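You operate a simulated robot arm through the tools that you are given. There is no shell and no other tool.

Carry out the task below with a simulated robot arm. There is one attempt and no reset: what you move stays moved.

TASK
Reset the trip at speed 2, then lift the boom to about 265 cm.
Fine: turn the speed back to 5 after the lift.

The check looks at the end state, three seconds after you hand in, the way a careful person would. Anything else that was tipped, shoved, dropped, spilled or broken makes it a failure.

THE ROBOT
A 7-joint arm with a four-finger gripper, fixed in place. Base frame: the origin is at the foot of the arm, x ahead of it, y to its left, z up. Units: m, rad, N and s.
Its first joint turns from -1.204 to 3.002 rad. Payload 3.67 kg.
Tool frame: the origin (TCP) lies between the finger pads and is the grasp point; the fingertips stand 0.028 m ahead of it; z points along the fingers, y is the line along which they close. Largest opening 0.112 m; the body of the gripper starts 0.073 m behind the TCP.
Orientation is told as [roll, pitch, yaw] about the base's x, y, z axes, in that order, counted from this pose: with the fingers straight down and closing along the base's y, the tool's x points along the base's -x, its y along +y and its z along -z.

THE INTERFACE
- The arm moves only by the tool play_rows. Its argument "moves" is a list of rows, each a list of 7 numbers: the finger opening in mm, from 0 to 112, then the shift along the tool's x, y, z in units of 30 mm (1.0 is 30 mm), then the turn, a rotation vector about the tool's x, y, z in units of 4 degrees (1.0 is 4 degrees). In form: [[jaw, x, y, z, rx, ry, rz], ...]. A call has 1 to 20 rows; each row shifts and turns the commanded pose from where the row before left it, along the tool's axes as they then stand. A call with a number of a shift or a turn outside -1 to 1 is refused whole. Each row takes 0.2 s and may step no farther than 0.05 m and 0.15 rad from the row before; otherwise, or with a gripper value out of range, the whole call is refused. Where a pose cannot be reached the arm comes as near as it can. A force on the tool above 40 N (or 10 N above the force at the start of the call, whichever is more), or a blocked arm, ends the call early, and 0.2 s more pass. Each finger halts on what it meets, pressing with about 22 N; the grip force reading is that of the motor and also rises with nothing between the fingers. The clock runs only during rows and for 0.2 s after the last one: add rows that do not move to give the fingers time. The reply holds the time, the measured pose of the TCP, the force on the tool along the base axes, the opening and the grip force, in the units named above and with some noise, with the torque about the TCP (base axes, N m) and any sound that the robot's microphone picked up, and new pictures: "views" is both (left out), scene, wrist or none.
- Cameras (640 x 400 px; columns grow to the right, rows downward): "scene" is fixed at [0.0501, -0.5012, 1.543]; the picture's right is [-0.09, -1.00, 0.00], its down [-0.47, 0.04, -0.88] and it looks along [0.88, -0.08, -0.47] (base axes); focal length 356 px, centre (320, 200). "wrist" rides on the gripper at [0.06, -0.018, -0.104] in the tool frame; the picture's right is [0.29, 0.96, 0.00], its down [-0.80, 0.24, -0.55] and it looks along [-0.53, 0.16, 0.83] (tool axes); focal length 234 px, centre (320, 200). There is no depth. A picture from a camera that has moved, and an enlarged one, comes with that camera's place and axes in the base frame and with its lens.
- slide_trunk(by): slides the trunk up (or, below 0, down) by that many m; the arm rides with it, the base frame stays. It gives what a move gives, with no picture.
- inspect(camera, box): a new picture of the part [left, top, right, bottom] of that camera's present view, enlarged. No time passes.
- finish_job(): hands the job in; it is judged then, once.

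Places have to be worked out from the pictures, the camera data and where the tool is seen. Open the gripper and draw the arm clear of the work before you hand the job in, unless the task says otherwise.

The tools are called after "Request:" by a JSON object that holds its "op" and its "data". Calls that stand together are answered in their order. play_rows: Moves the arm, as the interface text tells. Its arguments: {"type":"object","properties":{"moves":{"type":"array"},"views":{"type":"string","enum":["both","scene","wrist","none"]}},"required":["moves"]} The other tools are called the same way: slide_trunk (by) slides the trunk up or down; inspect (camera, box) takes an enlarged picture of a part of a camera's view; finish_job () hands the job in.

At the start:

```text
t: 0.0
ee_pos: [0.4745, -0.5719, 1.34]
ee_rot: [0.035, 0.002, -0.028]
contact_force: [0.6, 0.6, 0.3]
torque: [0.0, 0.01, 0.0]
grip_width: 0.112
finger_force: 0.0
trunk travel left (down, up): [-0.575, 0.265]
```

scene: 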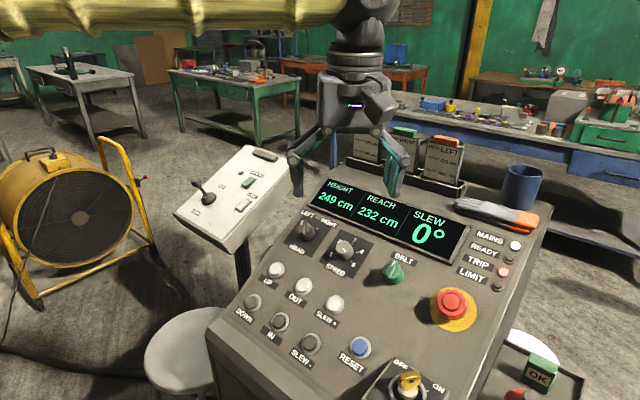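
wrist: 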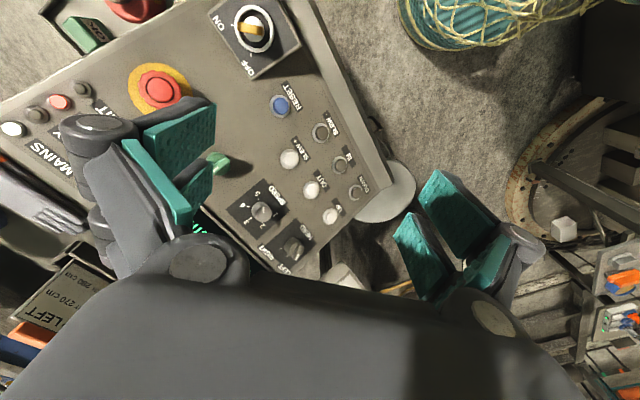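

The panel shows height 249 cm, reach 232 cm and slew 0°, with the TRIP lamp seemingly lit. I'll enlarge the panel to read the labels and control states before moving.

Request:
{"op": "inspect", "data": {"camera": "scene", "box": [200, 170, 400, 295]}}

Request:
{"op": "inspect", "data": {"camera": "scene", "box": [220, 275, 420, 400]}}

Request:
{"op": "inspect", "data": {"camera": "scene", "box": [380, 215, 580, 400]}}

Request:
{"op": "inspect", "data": {"camera": "scene", "box": [330, 120, 490, 220]}}

Request:
{"op": "inspect", "data": {"camera": "scene", "box": [170, 140, 300, 250]}}

Request:
{"op": "inspect", "data": {"camera": "wrist", "box": [180, 60, 420, 290]}}

```text
3.20 times, centred on (300, 232) of scene
camera zoom: at [0.0501, -0.5012, 1.543], right [-0.09, -1.0, 0.0], down [-0.47, 0.04, -0.88], along [0.88, -0.08, -0.47], focal length 1139 px, centre (384, 96)
```

zoom: 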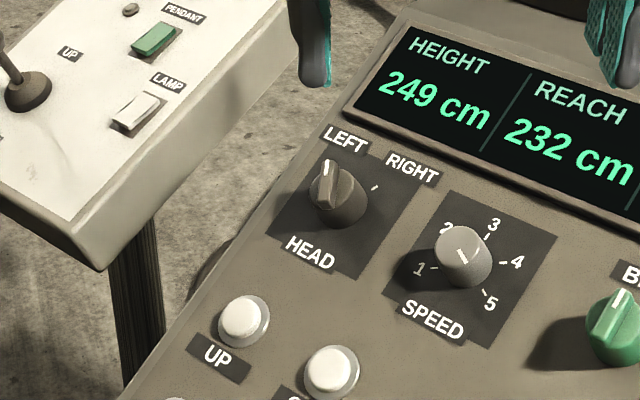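

```text
3.20 times, centred on (320, 338) of scene
camera zoom: at [0.0501, -0.5012, 1.543], right [-0.09, -1.0, 0.0], down [-0.47, 0.04, -0.88], along [0.88, -0.08, -0.47], focal length 1139 px, centre (320, -240)
```

zoom: 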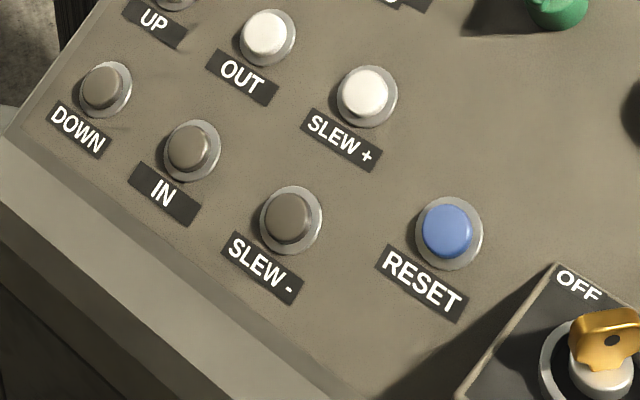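

```text
2.16 times, centred on (480, 308) of scene
camera zoom: at [0.0501, -0.5012, 1.543], right [-0.09, -1.0, 0.0], down [-0.47, 0.04, -0.88], along [0.88, -0.08, -0.47], focal length 770 px, centre (-26, -32)
```

zoom: 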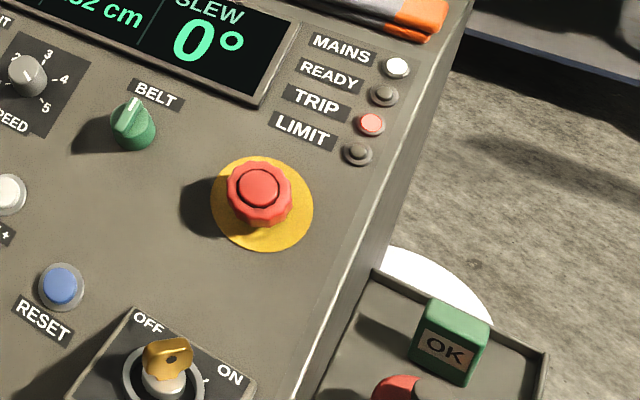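

```text
4.00 times, centred on (410, 170) of scene
camera zoom: at [0.0501, -0.5012, 1.543], right [-0.09, -1.0, 0.0], down [-0.47, 0.04, -0.88], along [0.88, -0.08, -0.47], focal length 1424 px, centre (-40, 320)
```

zoom: 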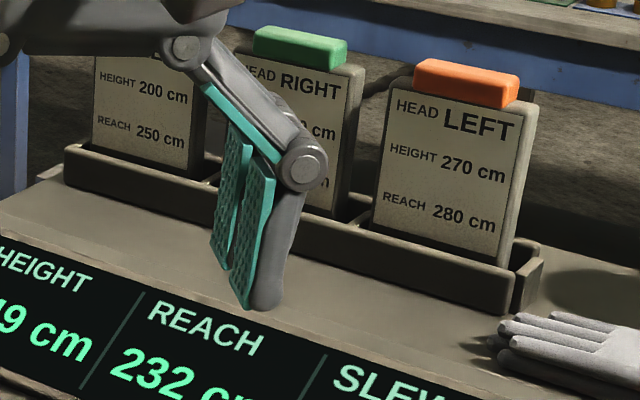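

```text
3.64 times, centred on (235, 195) of scene
camera zoom: at [0.0501, -0.5012, 1.543], right [-0.09, -1.0, 0.0], down [-0.47, 0.04, -0.88], along [0.88, -0.08, -0.47], focal length 1294 px, centre (629, 218)
```

zoom: 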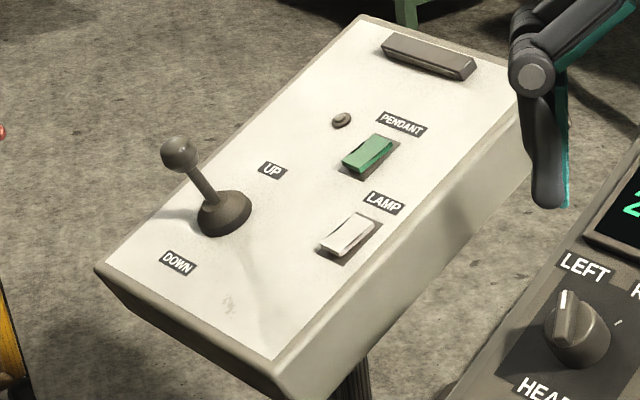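

```text
1.74 times, centred on (300, 175) of wrist
camera zoom: at [0.4152, -0.5916, 1.4423], right [-0.26, 0.96, 0.04], down [0.81, 0.2, 0.56], along [0.53, 0.17, -0.83], focal length 407 px, centre (355, 244)
```

zoom: 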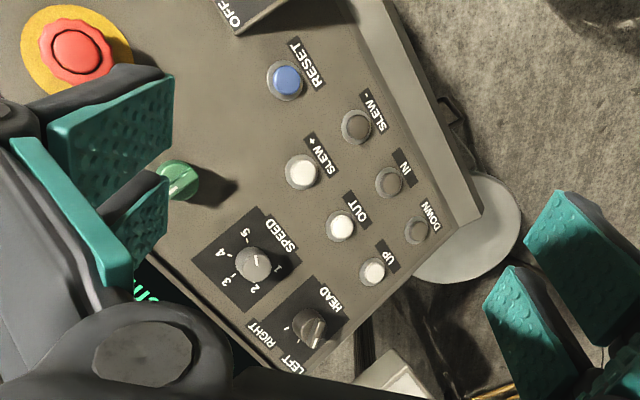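

RESET triangulates to about (0.530,-0.626,0.950), UP to (0.741,-0.460,0.992), and the SPEED knob top to (0.707,-0.619,1.066). The panel normal comes out near (-0.48,0.42,0.77). I'll zoom in on the speed pointer, key, E-stop and cards.

Request:
{"op": "inspect", "data": {"camera": "scene", "box": [320, 225, 380, 285]}}

Request:
{"op": "inspect", "data": {"camera": "wrist", "box": [225, 180, 305, 250]}}

Request:
{"op": "inspect", "data": {"camera": "wrist", "box": [200, 0, 310, 100]}}

Request:
{"op": "inspect", "data": {"camera": "scene", "box": [440, 225, 540, 300]}}

Request:
{"op": "inspect", "data": {"camera": "scene", "box": [360, 240, 440, 300]}}

Request:
{"op": "inspect", "data": {"camera": "scene", "box": [0, 0, 640, 400]}}

```text
6.67 times, centred on (350, 255) of scene
camera zoom: at [0.0501, -0.5012, 1.543], right [-0.09, -1.0, 0.0], down [-0.47, 0.04, -0.88], along [0.88, -0.08, -0.47], focal length 2373 px, centre (120, -167)
```

zoom: 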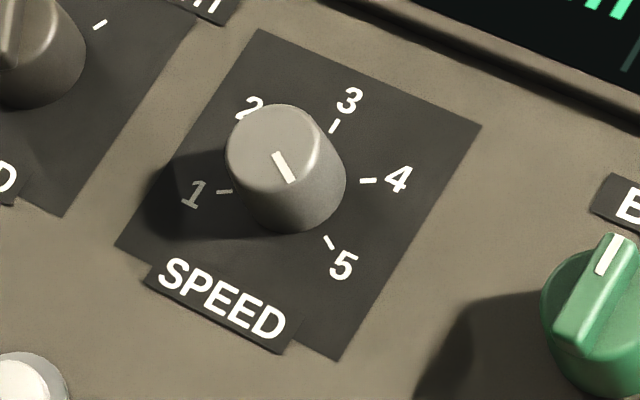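

```text
5.71 times, centred on (265, 215) of wrist
camera zoom: at [0.4152, -0.5916, 1.4423], right [-0.26, 0.96, 0.04], down [0.81, 0.2, 0.56], along [0.53, 0.17, -0.83], focal length 1338 px, centre (634, 114)
```

zoom: 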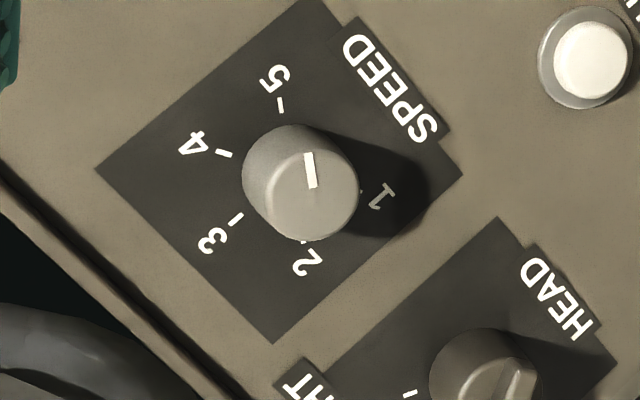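

```text
4.00 times, centred on (255, 50) of wrist
camera zoom: at [0.4152, -0.5916, 1.4423], right [-0.26, 0.96, 0.04], down [0.81, 0.2, 0.56], along [0.53, 0.17, -0.83], focal length 937 px, centre (580, 800)
```

zoom: 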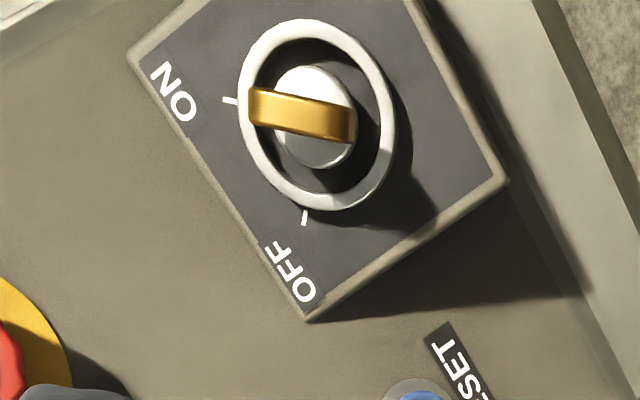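

```text
5.33 times, centred on (490, 262) of scene
camera zoom: at [0.0501, -0.5012, 1.543], right [-0.09, -1.0, 0.0], down [-0.47, 0.04, -0.88], along [0.88, -0.08, -0.47], focal length 1898 px, centre (-587, -133)
```

zoom: 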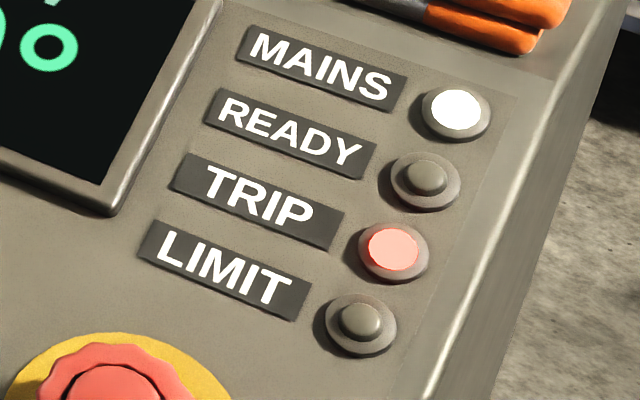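

```text
6.67 times, centred on (400, 270) of scene
camera zoom: at [0.0501, -0.5012, 1.543], right [-0.09, -1.0, 0.0], down [-0.47, 0.04, -0.88], along [0.88, -0.08, -0.47], focal length 2373 px, centre (-213, -267)
```

zoom: 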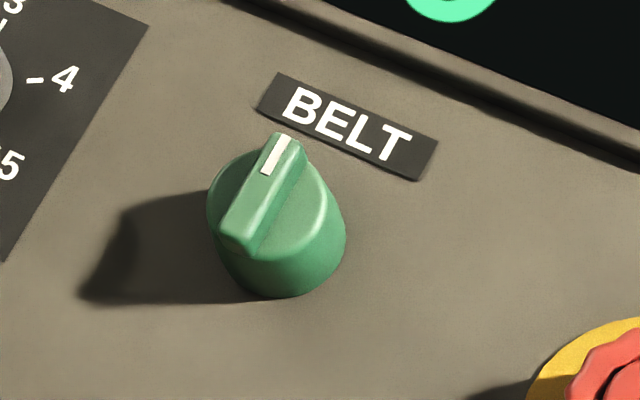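

```text
1.00 times, centred on (320, 200) of scene (not enlarged: the box is as wide or as high as the picture)
camera zoom: at [0.0501, -0.5012, 1.543], right [-0.09, -1.0, 0.0], down [-0.47, 0.04, -0.88], along [0.88, -0.08, -0.47], focal length 356 px, centre (320, 200)
```

zoom: 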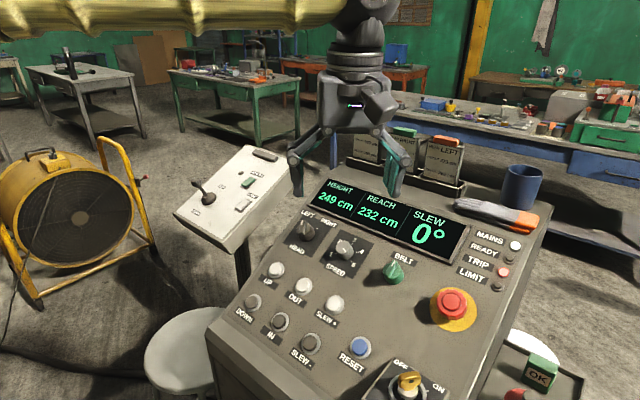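

The speed pointer is at 5, and the ticks are about 60° apart, so going 5→2 is about 180° counter-clockwise seen from outside. TRIP is lit and READY is dark. I'll first tilt the tool to match the panel normal in free space and check the pose.

Request:
{"op": "play_rows", "data": {"moves": [[112, 0, 0, 0, 0.662, -0.688, 0], [112, 0, 0, 0, 0.662, -0.688, 0], [112, 0, 0, 0, 0.662, -0.688, 0], [112, 0, 0, 0, 0.662, -0.688, 0], [112, 0, 0, 0, 0.662, -0.688, 0], [112, 0, 0, 0, 0.662, -0.688, 0], [112, 0, 0, 0, 0.662, -0.688, 0], [112, 0, 0, 0, 0.662, -0.688, 0], [112, 0, 0, 0, 0.662, -0.688, 0], [112, 0, 0, 0, 0.662, -0.688, 0], [112, 0, 0, 0, 0, 0, 0]], "views": "both"}}

```text
t: 2.6
ee_pos: [0.4653, -0.6038, 1.2981]
ee_rot: [-0.346, -0.457, -0.007]
contact_force: [0.2, 0.2, -1.4]
torque: [-0.02, 0.01, 0.01]
grip_width: 0.1121
finger_force: 0.0
trunk travel left (down, up): [-0.575, 0.265]
stopped in row 11: the arm was blocked; the commanded pose is now the measured one
camera wrist: at [0.3669, -0.5848, 1.3648], right [-0.11, 0.9, -0.42], down [0.52, 0.41, 0.75], along [0.84, -0.14, -0.52], focal length 234 px, centre (320, 200)
```

scene: 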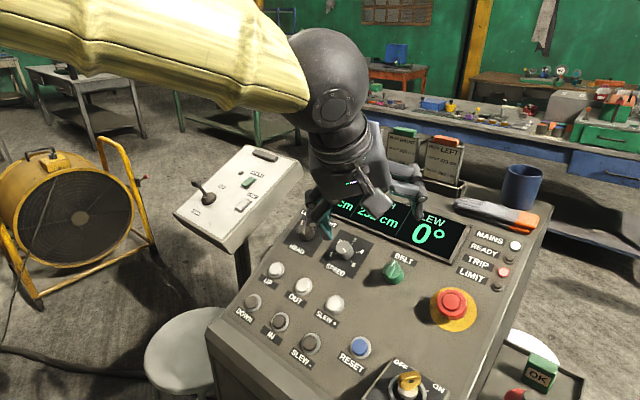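
wrist: 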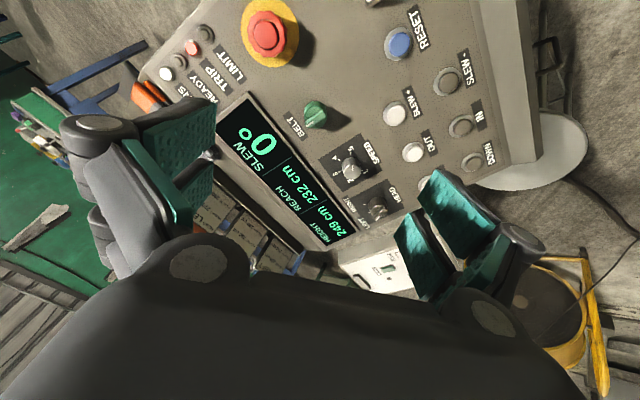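

The arm stopped slightly short of the tilt, at a limit at this height, with the tool axis now about (0.41,-0.34,-0.84). I'll move forward and down toward a standoff of about 15 cm over the SPEED knob and then finish the tilt.

Request:
{"op": "play_rows", "data": {"moves": [[112, -0.45, 0.44, 0.63, 0, 0, 0], [112, -0.45, 0.44, 0.63, 0, 0, 0], [112, -0.45, 0.44, 0.63, 0, 0, 0], [112, -0.45, 0.44, 0.63, 0, 0, 0], [112, -0.45, 0.44, 0.63, 0, 0, 0], [112, -0.45, 0.44, 0.63, 0, 0, 0], [112, -0.45, 0.44, 0.63, 0.35, -0.17, 0], [112, -0.45, 0.44, 0.63, 0.35, -0.17, 0], [112, 0, 0, 0, 0.35, -0.17, 0], [112, 0, 0, 0, 0, 0, 0]], "views": "both"}}

```text
t: 5.0
ee_pos: [0.6147, -0.6049, 1.1408]
ee_rot: [-0.323, -0.461, -0.118]
contact_force: [-0.6, -0.1, -0.4]
torque: [0.01, 0.0, 0.04]
grip_width: 0.1123
finger_force: 0.1
trunk travel left (down, up): [-0.575, 0.265]
stopped in row 10: the arm was blocked; the commanded pose is now the measured one
camera wrist: at [0.5179, -0.577, 1.2056], right [-0.02, 0.92, -0.4], down [0.56, 0.34, 0.76], along [0.83, -0.21, -0.52], focal length 234 px, centre (320, 200)
```

scene: 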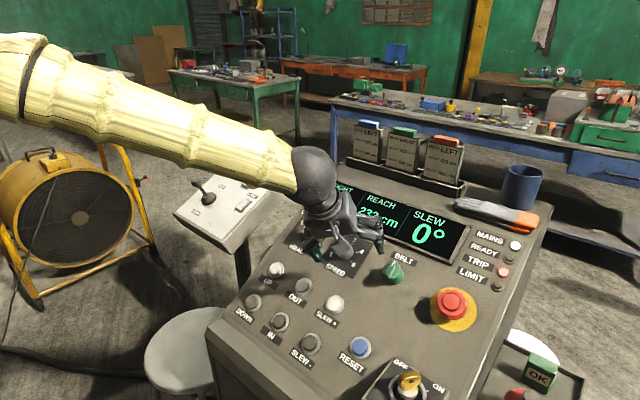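
wrist: 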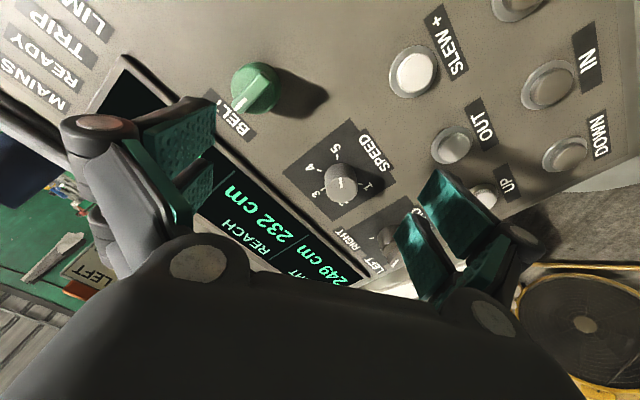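

The tool axis is now about (0.38,-0.36,-0.85) and the wrist seems to be at a joint limit. I'll inspect the close wrist view to refine the panel geometry before choosing the trunk height.

Request:
{"op": "inspect", "data": {"camera": "wrist", "box": [260, 120, 420, 220]}}

Request:
{"op": "inspect", "data": {"camera": "wrist", "box": [400, 0, 640, 150]}}

Request:
{"op": "inspect", "data": {"camera": "wrist", "box": [0, 0, 240, 150]}}

Request:
{"op": "inspect", "data": {"camera": "wrist", "box": [400, 120, 640, 270]}}

Request:
{"op": "inspect", "data": {"camera": "scene", "box": [330, 105, 490, 205]}}

```text
4.00 times, centred on (340, 170) of wrist
camera zoom: at [0.5179, -0.577, 1.2056], right [-0.02, 0.92, -0.4], down [0.56, 0.34, 0.76], along [0.83, -0.21, -0.52], focal length 937 px, centre (240, 320)
```

zoom: 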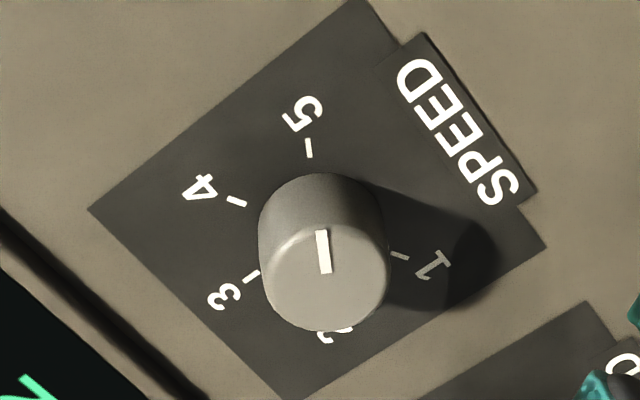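

```text
2.67 times, centred on (520, 75) of wrist
camera zoom: at [0.5179, -0.577, 1.2056], right [-0.02, 0.92, -0.4], down [0.56, 0.34, 0.76], along [0.83, -0.21, -0.52], focal length 624 px, centre (-213, 533)
```

zoom: 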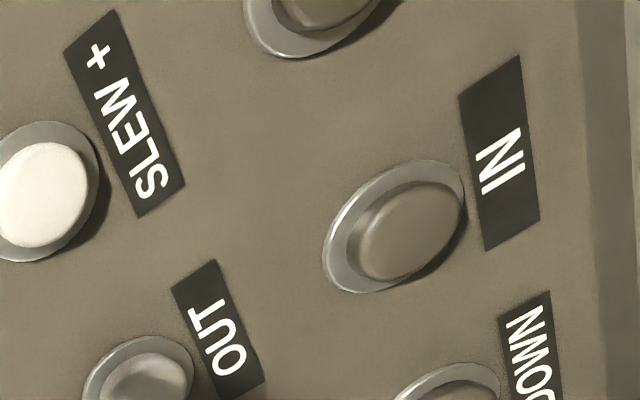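

```text
2.67 times, centred on (120, 75) of wrist
camera zoom: at [0.5179, -0.577, 1.2056], right [-0.02, 0.92, -0.4], down [0.56, 0.34, 0.76], along [0.83, -0.21, -0.52], focal length 624 px, centre (853, 533)
```

zoom: 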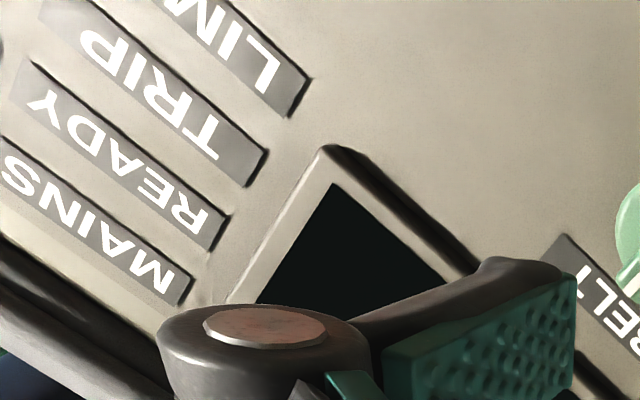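

```text
2.67 times, centred on (520, 195) of wrist
camera zoom: at [0.5179, -0.577, 1.2056], right [-0.02, 0.92, -0.4], down [0.56, 0.34, 0.76], along [0.83, -0.21, -0.52], focal length 624 px, centre (-213, 213)
```

zoom: 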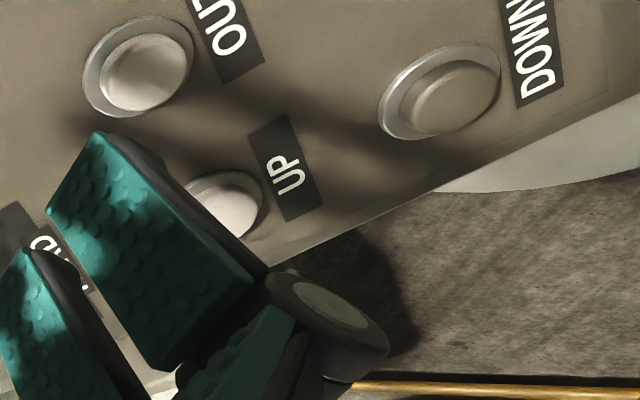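

```text
4.00 times, centred on (410, 155) of scene
camera zoom: at [0.0501, -0.5012, 1.543], right [-0.09, -1.0, 0.0], down [-0.47, 0.04, -0.88], along [0.88, -0.08, -0.47], focal length 1424 px, centre (-40, 380)
```

zoom: 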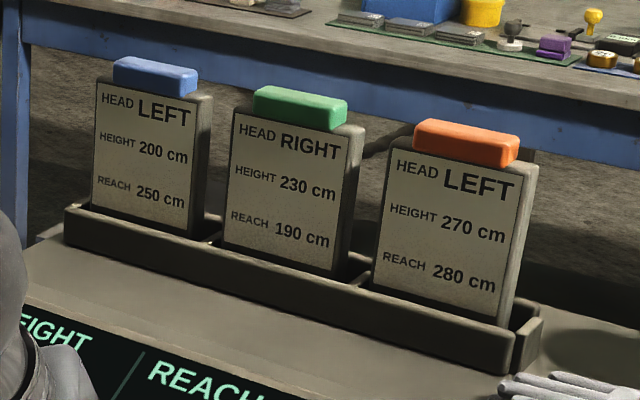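

Refined geometry: the panel tilt is about 32° and its normal about (-0.38,0.37,0.85), so the tool is already aligned. The knob top centre is at about (0.712,-0.612,1.065). I'll move in over the knob to a standoff of about 5 cm and narrow the jaws a little.

Request:
{"op": "play_rows", "data": {"moves": [[85, -0.446, 0.326, 0.46, 0, 0, 0], [85, -0.446, 0.326, 0.46, 0, 0, 0], [85, -0.446, 0.326, 0.46, 0, 0, 0], [85, -0.446, 0.326, 0.46, 0, 0, 0], [85, 0, 0, 0, 0, 0, 0], [85, 0, 0, 0, 0, 0, 0]], "views": "both"}}

```text
t: 6.4
ee_pos: [0.6952, -0.5919, 1.1085]
ee_rot: [-0.329, -0.462, -0.11]
contact_force: [-0.2, -0.2, 1.1]
torque: [-0.03, 0.01, -0.02]
grip_width: 0.0849
finger_force: 0.0
trunk travel left (down, up): [-0.575, 0.265]
camera wrist: at [0.5981, -0.5637, 1.174], right [-0.02, 0.91, -0.41], down [0.56, 0.35, 0.76], along [0.83, -0.21, -0.52], focal length 234 px, centre (320, 200)
```

scene: 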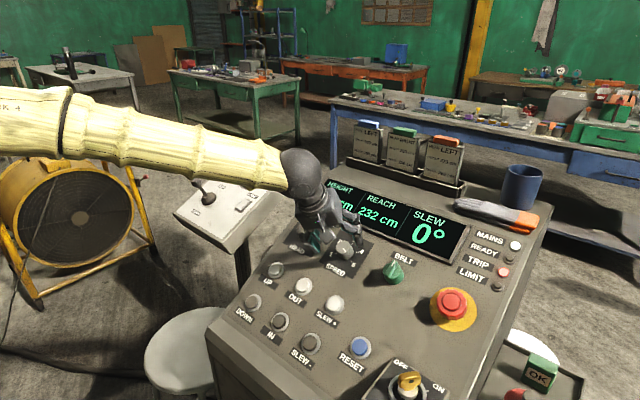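
wrist: 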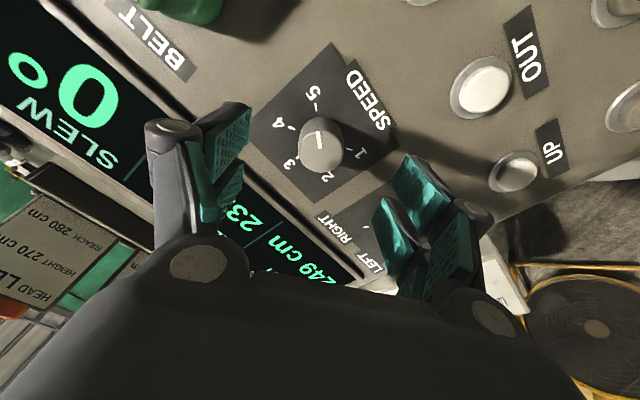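

The tool is about 5 cm above the knob, roughly on axis. I'll zoom in to check the centring.

Request:
{"op": "inspect", "data": {"camera": "wrist", "box": [260, 90, 380, 190]}}

```text
4.00 times, centred on (320, 140) of wrist
camera zoom: at [0.5981, -0.5637, 1.174], right [-0.02, 0.91, -0.41], down [0.56, 0.35, 0.76], along [0.83, -0.21, -0.52], focal length 937 px, centre (320, 440)
```

zoom: 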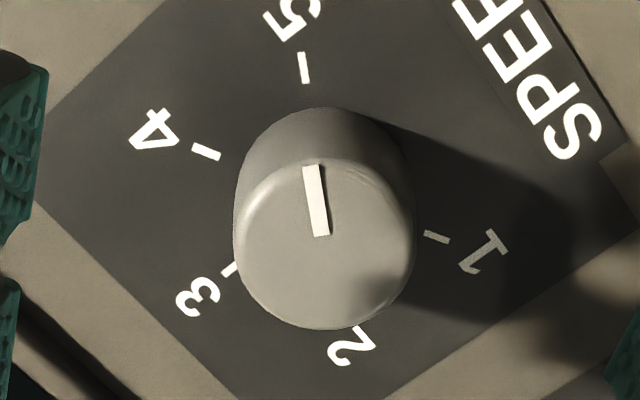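

The knob is centred to within about 2 mm. I'll descend 53 mm so the fingertips end about 10 mm above the panel, then close on the knob.

Request:
{"op": "play_rows", "data": {"moves": [[85, 0.01, 0.0, 0.3, 0, 0, 0], [85, 0.01, 0, 0.3, 0, 0, 0], [85, 0.01, 0, 0.3, 0, 0, 0], [85, 0, 0, 0.3, 0, 0, 0], [85, 0, 0, 0.3, 0, 0, 0], [85, 0, 0, 0.27, 0, 0, 0], [85, 0, 0, 0, 0, 0, 0], [50, 0, 0, 0, 0, 0, 0], [50, 0, 0, 0, 0, 0, 0]], "views": "both"}}

```text
t: 8.4
ee_pos: [0.7136, -0.6118, 1.0629]
ee_rot: [-0.328, -0.462, -0.111]
contact_force: [0.0, -0.5, -0.1]
torque: [0.07, 0.0, 0.0]
grip_width: 0.0497
finger_force: 0.0
trunk travel left (down, up): [-0.575, 0.265]
camera wrist: at [0.6169, -0.5833, 1.1279], right [-0.02, 0.91, -0.4], down [0.56, 0.35, 0.76], along [0.83, -0.21, -0.52], focal length 234 px, centre (320, 200)
```

scene: 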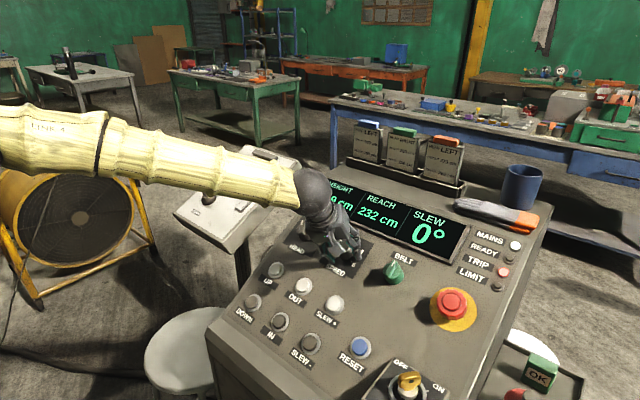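
wrist: 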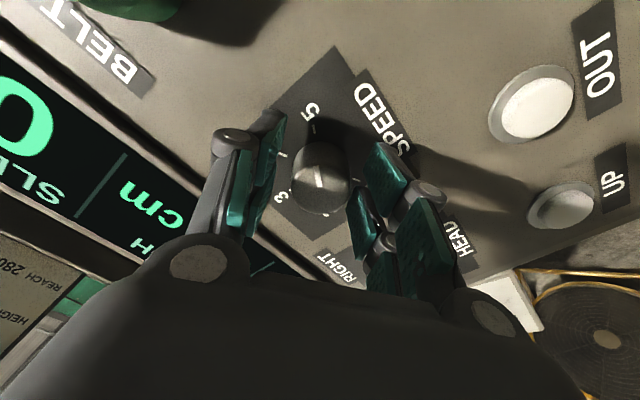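

The fingers straddle the knob well. I'll close on it and turn 60° counter-clockwise (negative about tool z), then check.

Request:
{"op": "play_rows", "data": {"moves": [[20, 0, 0, 0, 0, 0, 0], [20, 0, 0, 0, 0, 0, 0], [20, 0, 0, 0, 0, 0, -0.5], [20, 0, 0, 0, 0, 0, -1], [20, 0, 0, 0, 0, 0, -1], [20, 0, 0, 0, 0, 0, -1], [20, 0, 0, 0, 0, 0, -1], [20, 0, 0, 0, 0, 0, -1], [20, 0, 0, 0, 0, 0, -1], [20, 0, 0, 0, 0, 0, -1], [20, 0, 0, 0, 0, 0, -1], [20, 0, 0, 0, 0, 0, -1], [20, 0, 0, 0, 0, 0, -1], [20, 0, 0, 0, 0, 0, -1], [20, 0, 0, 0, 0, 0, -1], [20, 0, 0, 0, 0, 0, -1], [20, 0, 0, 0, 0, 0, -1], [20, 0, 0, 0, 0, 0, -0.5], [20, 0, 0, 0, 0, 0, 0]], "views": "both"}}

```text
t: 11.6
ee_pos: [0.7162, -0.614, 1.0647]
ee_rot: [-0.562, -0.069, 0.697]
contact_force: [5.4, -8.9, -0.7]
torque: [-0.18, -0.17, -0.11]
grip_width: 0.0363
finger_force: 44.4
trunk travel left (down, up): [-0.575, 0.265]
stopped in row 16: the force on the tool passed its limit at 42 N (the readings are from after the stop); the commanded pose is now the measured one
camera wrist: at [0.6395, -0.6255, 1.1567], right [-0.71, 0.46, -0.53], down [0.27, 0.88, 0.39], along [0.65, 0.14, -0.75], focal length 234 px, centre (320, 200)
```

scene: 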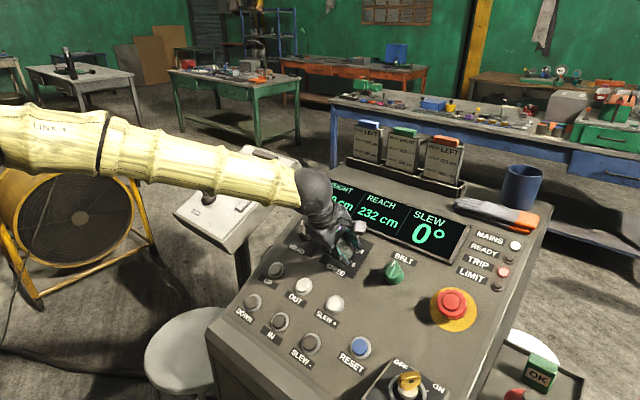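
wrist: 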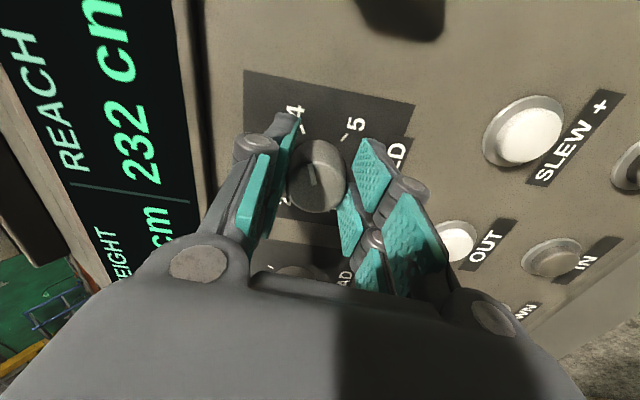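

The knob has moved about one step to near 4, with side load from a slight off-centre grip. I'll open to release the load and check the centring.

Request:
{"op": "play_rows", "data": {"moves": [[50, 0, 0, 0, 0, 0, 0], [50, 0, 0, 0, 0, 0, 0]], "views": "wrist"}}

Request:
{"op": "inspect", "data": {"camera": "wrist", "box": [240, 110, 400, 240]}}

```text
t: 12.2
ee_pos: [0.7138, -0.6125, 1.0652]
ee_rot: [-0.562, -0.067, 0.698]
contact_force: [-0.4, 0.0, 0.1]
torque: [-0.01, 0.0, 0.0]
grip_width: 0.0497
finger_force: 0.1
trunk travel left (down, up): [-0.575, 0.265]
camera wrist: at [0.6389, -0.624, 1.1576], right [-0.71, 0.46, -0.53], down [0.27, 0.88, 0.39], along [0.64, 0.14, -0.75], focal length 234 px, centre (320, 200)
```

wrist: 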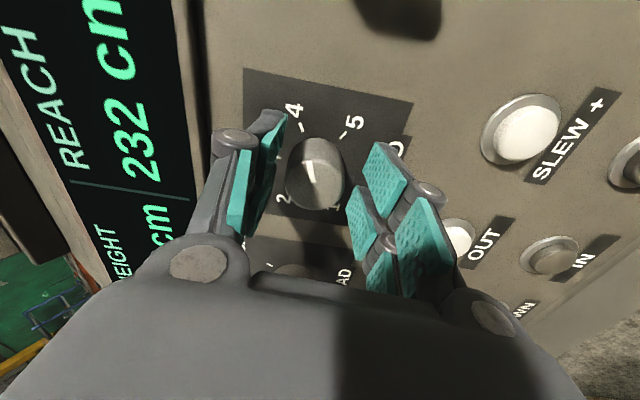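

```text
3.08 times, centred on (320, 175) of wrist
camera zoom: at [0.6389, -0.624, 1.1576], right [-0.71, 0.46, -0.53], down [0.27, 0.88, 0.39], along [0.64, 0.14, -0.75], focal length 720 px, centre (320, 277)
```

zoom: 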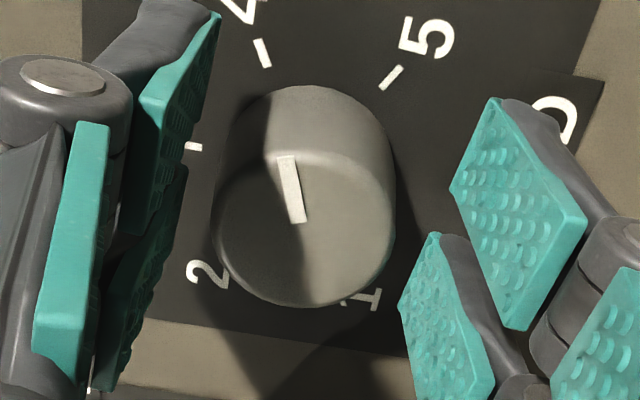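

The pointer is at 4. The knob axis sits about 3 mm off the TCP, in +x and -y of the tool, so I'll correct that, regrip, and turn another 60° or so.

Request:
{"op": "play_rows", "data": {"moves": [[50, 0.1, -0.1, 0.05, 0, 0, 0], [50, 0, 0, 0, 0, 0, 0], [26, 0, 0, 0, 0, 0, 0], [26, 0, 0, 0, 0, 0, 0], [26, 0, 0, 0, 0, 0, -0.5], [26, 0, 0, 0, 0, 0, -1], [26, 0, 0, 0, 0, 0, -1], [26, 0, 0, 0, 0, 0, -1], [26, 0, 0, 0, 0, 0, -1], [26, 0, 0, 0, 0, 0, -1], [26, 0, 0, 0, 0, 0, -1], [26, 0, 0, 0, 0, 0, -1], [26, 0, 0, 0, 0, 0, -1], [26, 0, 0, 0, 0, 0, -1], [26, 0, 0, 0, 0, 0, -1], [26, 0, 0, 0, 0, 0, -1], [26, 0, 0, 0, 0, 0, -1], [26, 0, 0, 0, 0, 0, -1], [26, 0, 0, 0, 0, 0, -0.5]], "views": "wrist"}}

```text
t: 15.2
ee_pos: [0.7179, -0.6176, 1.0676]
ee_rot: [-0.512, 0.265, 1.241]
contact_force: [10.2, -3.3, 0.6]
torque: [0.2, -0.42, 0.2]
grip_width: 0.036
finger_force: 45.4
trunk travel left (down, up): [-0.575, 0.265]
stopped in row 14: the force on the tool passed its limit at 42 N (the readings are from after the stop); the commanded pose is now the measured one
camera wrist: at [0.675, -0.6366, 1.1782], right [-0.92, -0.11, -0.38], down [-0.18, 0.97, 0.14], along [0.35, 0.2, -0.91], focal length 234 px, centre (320, 200)
```

wrist: 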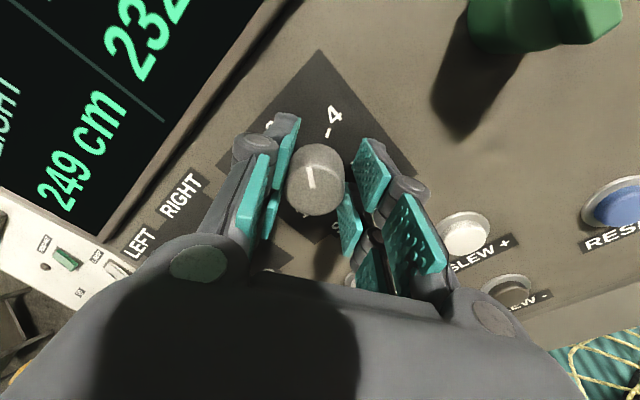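

The load limit stopped the turn again after about 40°. I'll release, look at the pointer, and re-centre.

Request:
{"op": "play_rows", "data": {"moves": [[54, 0, 0, 0, 0, 0, 0], [54, 0, 0, 0, 0, 0, 0]], "views": "wrist"}}

Request:
{"op": "inspect", "data": {"camera": "wrist", "box": [240, 90, 400, 240]}}

```text
t: 15.8
ee_pos: [0.7161, -0.6176, 1.0683]
ee_rot: [-0.513, 0.264, 1.241]
contact_force: [-0.8, 0.6, -0.2]
torque: [0.0, 0.01, -0.03]
grip_width: 0.0539
finger_force: 0.1
trunk travel left (down, up): [-0.575, 0.265]
camera wrist: at [0.6731, -0.6363, 1.179], right [-0.92, -0.11, -0.38], down [-0.18, 0.97, 0.14], along [0.35, 0.2, -0.91], focal length 234 px, centre (320, 200)
```

wrist: 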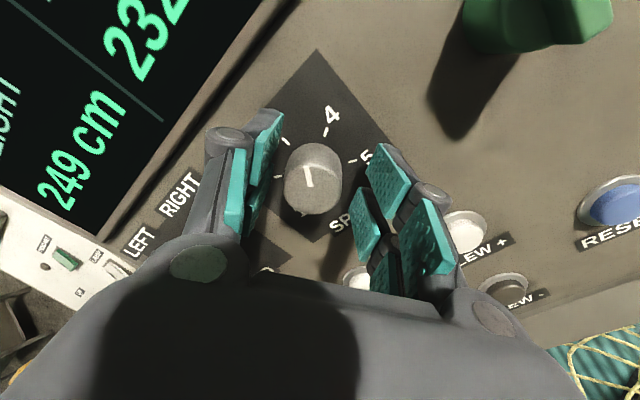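

```text
2.67 times, centred on (320, 165) of wrist
camera zoom: at [0.6731, -0.6363, 1.179], right [-0.92, -0.11, -0.38], down [-0.18, 0.97, 0.14], along [0.35, 0.2, -0.91], focal length 624 px, centre (320, 293)
```

zoom: 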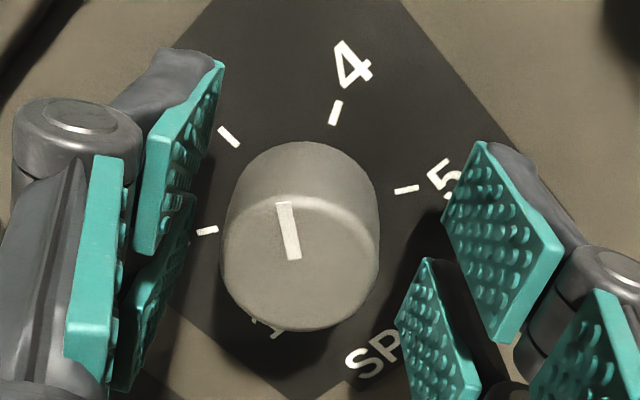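

The pointer is about midway between 4 and 3, and the knob axis is about 4 mm toward tool -y. I'll shift by that amount with the jaws open and re-check before gripping.

Request:
{"op": "play_rows", "data": {"moves": [[54, 0.01, -0.13, 0.05, 0, 0, 0], [54, 0, 0, 0, 0, 0, 0]], "views": "wrist"}}

Request:
{"op": "inspect", "data": {"camera": "wrist", "box": [240, 90, 400, 240]}}

```text
t: 16.4
ee_pos: [0.7204, -0.6193, 1.0691]
ee_rot: [-0.514, 0.264, 1.241]
contact_force: [-0.1, 0.2, -0.9]
torque: [0.0, 0.0, -0.01]
grip_width: 0.0541
finger_force: 0.1
trunk travel left (down, up): [-0.575, 0.265]
camera wrist: at [0.6775, -0.6378, 1.1799], right [-0.92, -0.11, -0.38], down [-0.18, 0.97, 0.14], along [0.35, 0.2, -0.91], focal length 234 px, centre (320, 200)
```

wrist: 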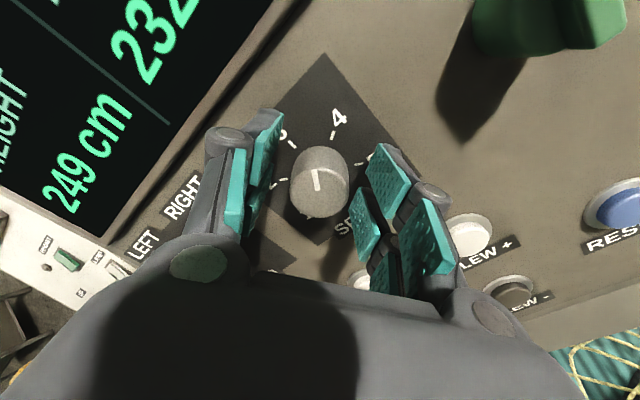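

```text
2.67 times, centred on (320, 165) of wrist
camera zoom: at [0.6775, -0.6378, 1.1799], right [-0.92, -0.11, -0.38], down [-0.18, 0.97, 0.14], along [0.35, 0.2, -0.91], focal length 624 px, centre (320, 293)
```

zoom: 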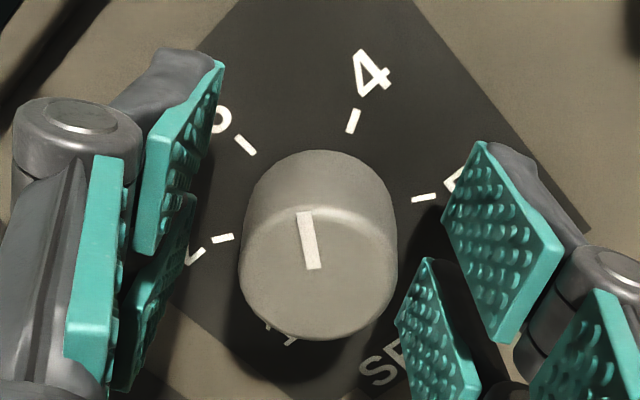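

Comparing the two views shows the knob top is actually about 12 mm ahead of the TCP. The true axis is therefore about 8 mm toward tool -x and 2.5 mm toward +y, near (0.721,-0.611,1.066), which explains the side load. I'll correct that, go 4 mm deeper, regrip and turn.

Request:
{"op": "play_rows", "data": {"moves": [[54, -0.14, 0.04, 0.06, 0, 0, 0], [54, -0.14, 0.04, 0.07, 0, 0, 0], [54, 0, 0, 0, 0, 0, 0], [26, 0, 0, 0, 0, 0, 0], [26, 0, 0, 0, 0, 0, 0], [26, 0, 0, 0, 0, 0, -0.5], [26, 0, 0, 0, 0, 0, -1], [26, 0, 0, 0, 0, 0, -1], [26, 0, 0, 0, 0, 0, -1], [26, 0, 0, 0, 0, 0, -1], [26, 0, 0, 0, 0, 0, -1], [26, 0, 0, 0, 0, 0, -1], [26, 0, 0, 0, 0, 0, -1], [26, 0, 0, 0, 0, 0, -0.5], [26, 0, 0, 0, 0, 0, 0]], "views": "wrist"}}

Request:
{"op": "inspect", "data": {"camera": "wrist", "box": [240, 90, 400, 240]}}

```text
t: 19.6
ee_pos: [0.7225, -0.6117, 1.063]
ee_rot: [-0.303, 0.495, 1.795]
contact_force: [3.1, 3.8, 2.2]
torque: [0.48, 0.02, 0.17]
grip_width: 0.0355
finger_force: 45.4
trunk travel left (down, up): [-0.575, 0.265]
camera wrist: at [0.711, -0.6179, 1.1823], right [-0.81, -0.58, -0.12], down [-0.59, 0.81, 0.02], along [0.08, 0.09, -0.99], focal length 234 px, centre (320, 200)
```

wrist: 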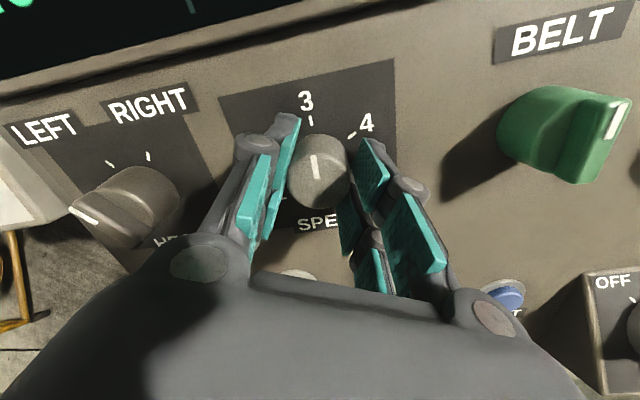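

```text
2.67 times, centred on (320, 165) of wrist
camera zoom: at [0.711, -0.6179, 1.1823], right [-0.81, -0.58, -0.12], down [-0.59, 0.81, 0.02], along [0.08, 0.09, -0.99], focal length 624 px, centre (320, 293)
```

zoom: 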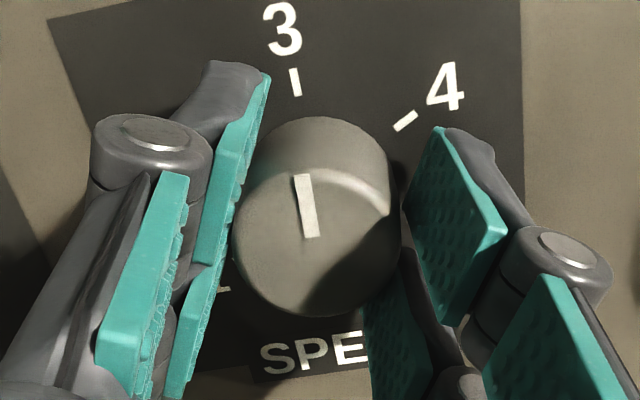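

Now it turns cleanly, with the pointer at 3 and low forces. I'll turn another 60° or so without regripping.

Request:
{"op": "play_rows", "data": {"moves": [[26, 0, 0, 0, 0, 0, -1], [26, 0, 0, 0, 0, 0, -1], [26, 0, 0, 0, 0, 0, -1], [26, 0, 0, 0, 0, 0, -1], [26, 0, 0, 0, 0, 0, -1], [26, 0, 0, 0, 0, 0, -1], [26, 0, 0, 0, 0, 0, -1], [26, 0, 0, 0, 0, 0, -1], [26, 0, 0, 0, 0, 0, -1], [26, 0, 0, 0, 0, 0, -1], [26, 0, 0, 0, 0, 0, -1], [26, 0, 0, 0, 0, 0, -1], [26, 0, 0, 0, 0, 0, -1], [26, 0, 0, 0, 0, 0, -1], [26, 0, 0, 0, 0, 0, -1], [26, 0, 0, 0, 0, 0, -0.5], [26, 0, 0, 0, 0, 0, 0]], "views": "wrist"}}

Request:
{"op": "inspect", "data": {"camera": "wrist", "box": [240, 90, 400, 240]}}

```text
t: 23.2
ee_pos: [0.7236, -0.6097, 1.0629]
ee_rot: [0.338, 0.471, 3.035]
contact_force: [15.4, 14.5, 5.7]
torque: [0.3, -0.45, 0.33]
grip_width: 0.0351
finger_force: 45.0
trunk travel left (down, up): [-0.575, 0.265]
camera wrist: at [0.7414, -0.5601, 1.1707], right [0.02, -0.91, 0.41], down [-0.98, 0.06, 0.17], along [-0.18, -0.41, -0.89], focal length 234 px, centre (320, 200)
```

wrist: 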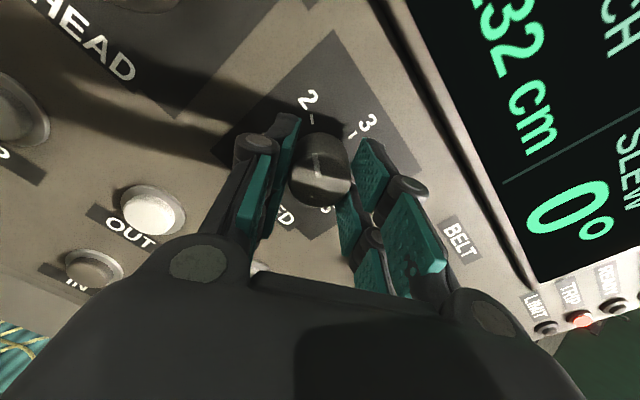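

```text
2.67 times, centred on (320, 165) of wrist
camera zoom: at [0.7414, -0.5601, 1.1707], right [0.02, -0.91, 0.41], down [-0.98, 0.06, 0.17], along [-0.18, -0.41, -0.89], focal length 624 px, centre (320, 293)
```

zoom: 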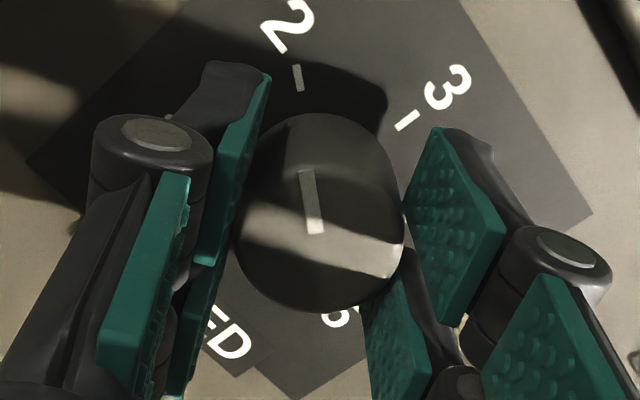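

The pointer lines up with 2. I'll open, back straight off the knob, and verify.

Request:
{"op": "play_rows", "data": {"moves": [[60, 0, 0, 0, 0, 0, 0], [60, 0, 0, 0, 0, 0, 0], [60, 0, 0, -0.6, 0, 0, 0], [60, 0, 0, -0.8, 0, 0, 0], [60, 0, 0, -0.8, 0, 0, 0], [60, 0, 0, -0.8, 0, 0, 0], [60, 0, 0, 0, 0, 0, 0]], "views": "both"}}

Request:
{"op": "inspect", "data": {"camera": "wrist", "box": [240, 60, 400, 190]}}

Request:
{"op": "inspect", "data": {"camera": "wrist", "box": [440, 0, 640, 320]}}

```text
t: 24.8
ee_pos: [0.6786, -0.5934, 1.1212]
ee_rot: [0.316, 0.451, 3.002]
contact_force: [-0.2, 0.0, -0.4]
torque: [0.01, 0.0, 0.03]
grip_width: 0.0598
finger_force: 0.0
trunk travel left (down, up): [-0.575, 0.265]
camera wrist: at [0.6996, -0.5459, 1.2301], right [0.0, -0.92, 0.39], down [-0.98, 0.08, 0.19], along [-0.21, -0.39, -0.9], focal length 234 px, centre (320, 200)
```

scene: 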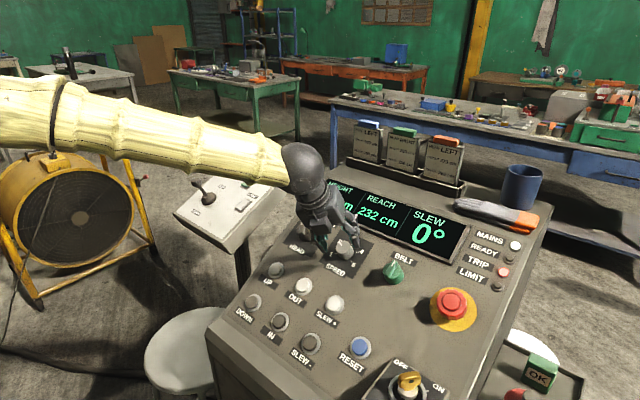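
wrist: 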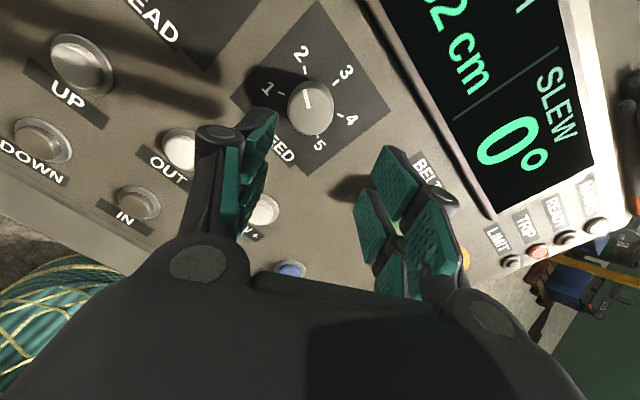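

```text
3.08 times, centred on (320, 125) of wrist
camera zoom: at [0.6996, -0.5459, 1.2301], right [0.0, -0.92, 0.39], down [-0.98, 0.08, 0.19], along [-0.21, -0.39, -0.9], focal length 720 px, centre (320, 431)
```

zoom: 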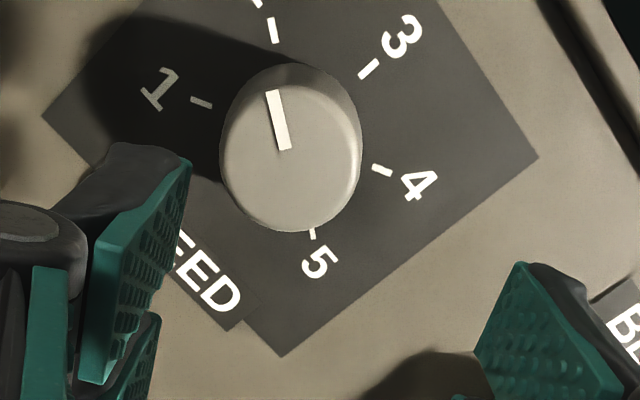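

```text
1.25 times, centred on (540, 160) of wrist
camera zoom: at [0.6996, -0.5459, 1.2301], right [0.0, -0.92, 0.39], down [-0.98, 0.08, 0.19], along [-0.21, -0.39, -0.9], focal length 293 px, centre (45, 250)
```

zoom: 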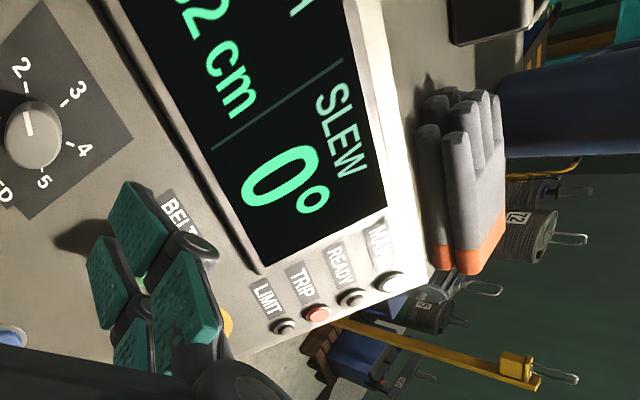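

Speed is set exactly on 2, and TRIP is still lit. I'll close the fingers and move to a standoff above RESET.

Request:
{"op": "play_rows", "data": {"moves": [[30, -0.86, 0.09, 0.1, 0, 0, 0], [0, -0.86, 0.09, 0.1, 0, 0, 0], [0, -0.86, 0.09, 0.1, 0, 0, 0], [0, -0.86, 0.09, 0.1, 0, 0, 0], [0, -0.86, 0.09, 0.1, 0, 0, 0], [0, -0.86, 0.09, 0.1, 0, 0, 0], [0, -0.86, 0.09, 0.1, 0, 0, 0], [0, -0.86, 0.09, 0.1, 0, 0, 0], [0, 0, 0, 0, 0, 0, 0]], "views": "both"}}

```text
t: 26.8
ee_pos: [0.5082, -0.5875, 1.0314]
ee_rot: [0.338, 0.472, 3.034]
contact_force: [-0.5, -0.1, -0.1]
torque: [0.0, -0.02, 0.0]
grip_width: 0.0003
finger_force: 21.8
trunk travel left (down, up): [-0.575, 0.265]
camera wrist: at [0.5258, -0.5377, 1.1397], right [0.02, -0.91, 0.41], down [-0.98, 0.06, 0.17], along [-0.18, -0.41, -0.89], focal length 234 px, centre (320, 200)
```

scene: 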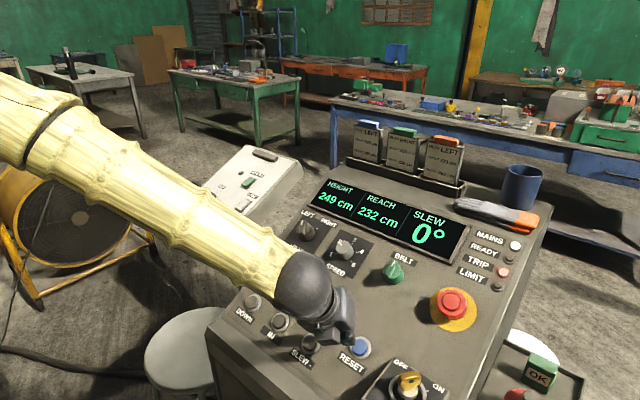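
wrist: 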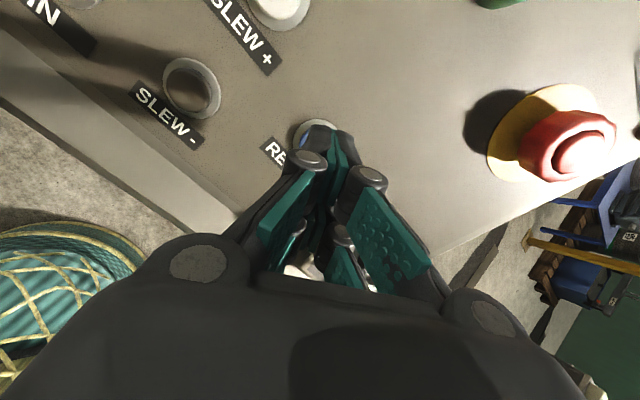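

The fingertip is nearly in line with RESET. I'll zoom in to check the offset.

Request:
{"op": "inspect", "data": {"camera": "wrist", "box": [250, 90, 390, 190]}}

Request:
{"op": "inspect", "data": {"camera": "scene", "box": [290, 270, 420, 370]}}

```text
4.00 times, centred on (320, 140) of wrist
camera zoom: at [0.5258, -0.5377, 1.1397], right [0.02, -0.91, 0.41], down [-0.98, 0.06, 0.17], along [-0.18, -0.41, -0.89], focal length 937 px, centre (320, 440)
```

zoom: 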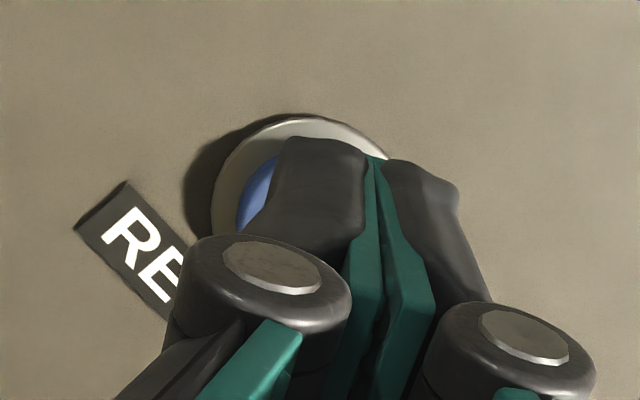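

```text
4.00 times, centred on (355, 320) of scene
camera zoom: at [0.0501, -0.5012, 1.543], right [-0.09, -1.0, 0.0], down [-0.47, 0.04, -0.88], along [0.88, -0.08, -0.47], focal length 1424 px, centre (180, -280)
```

zoom: 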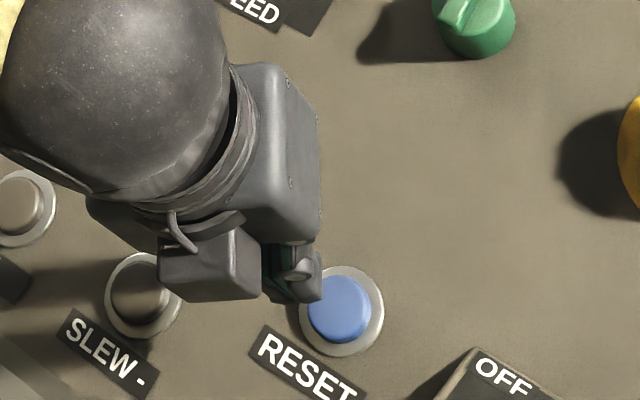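

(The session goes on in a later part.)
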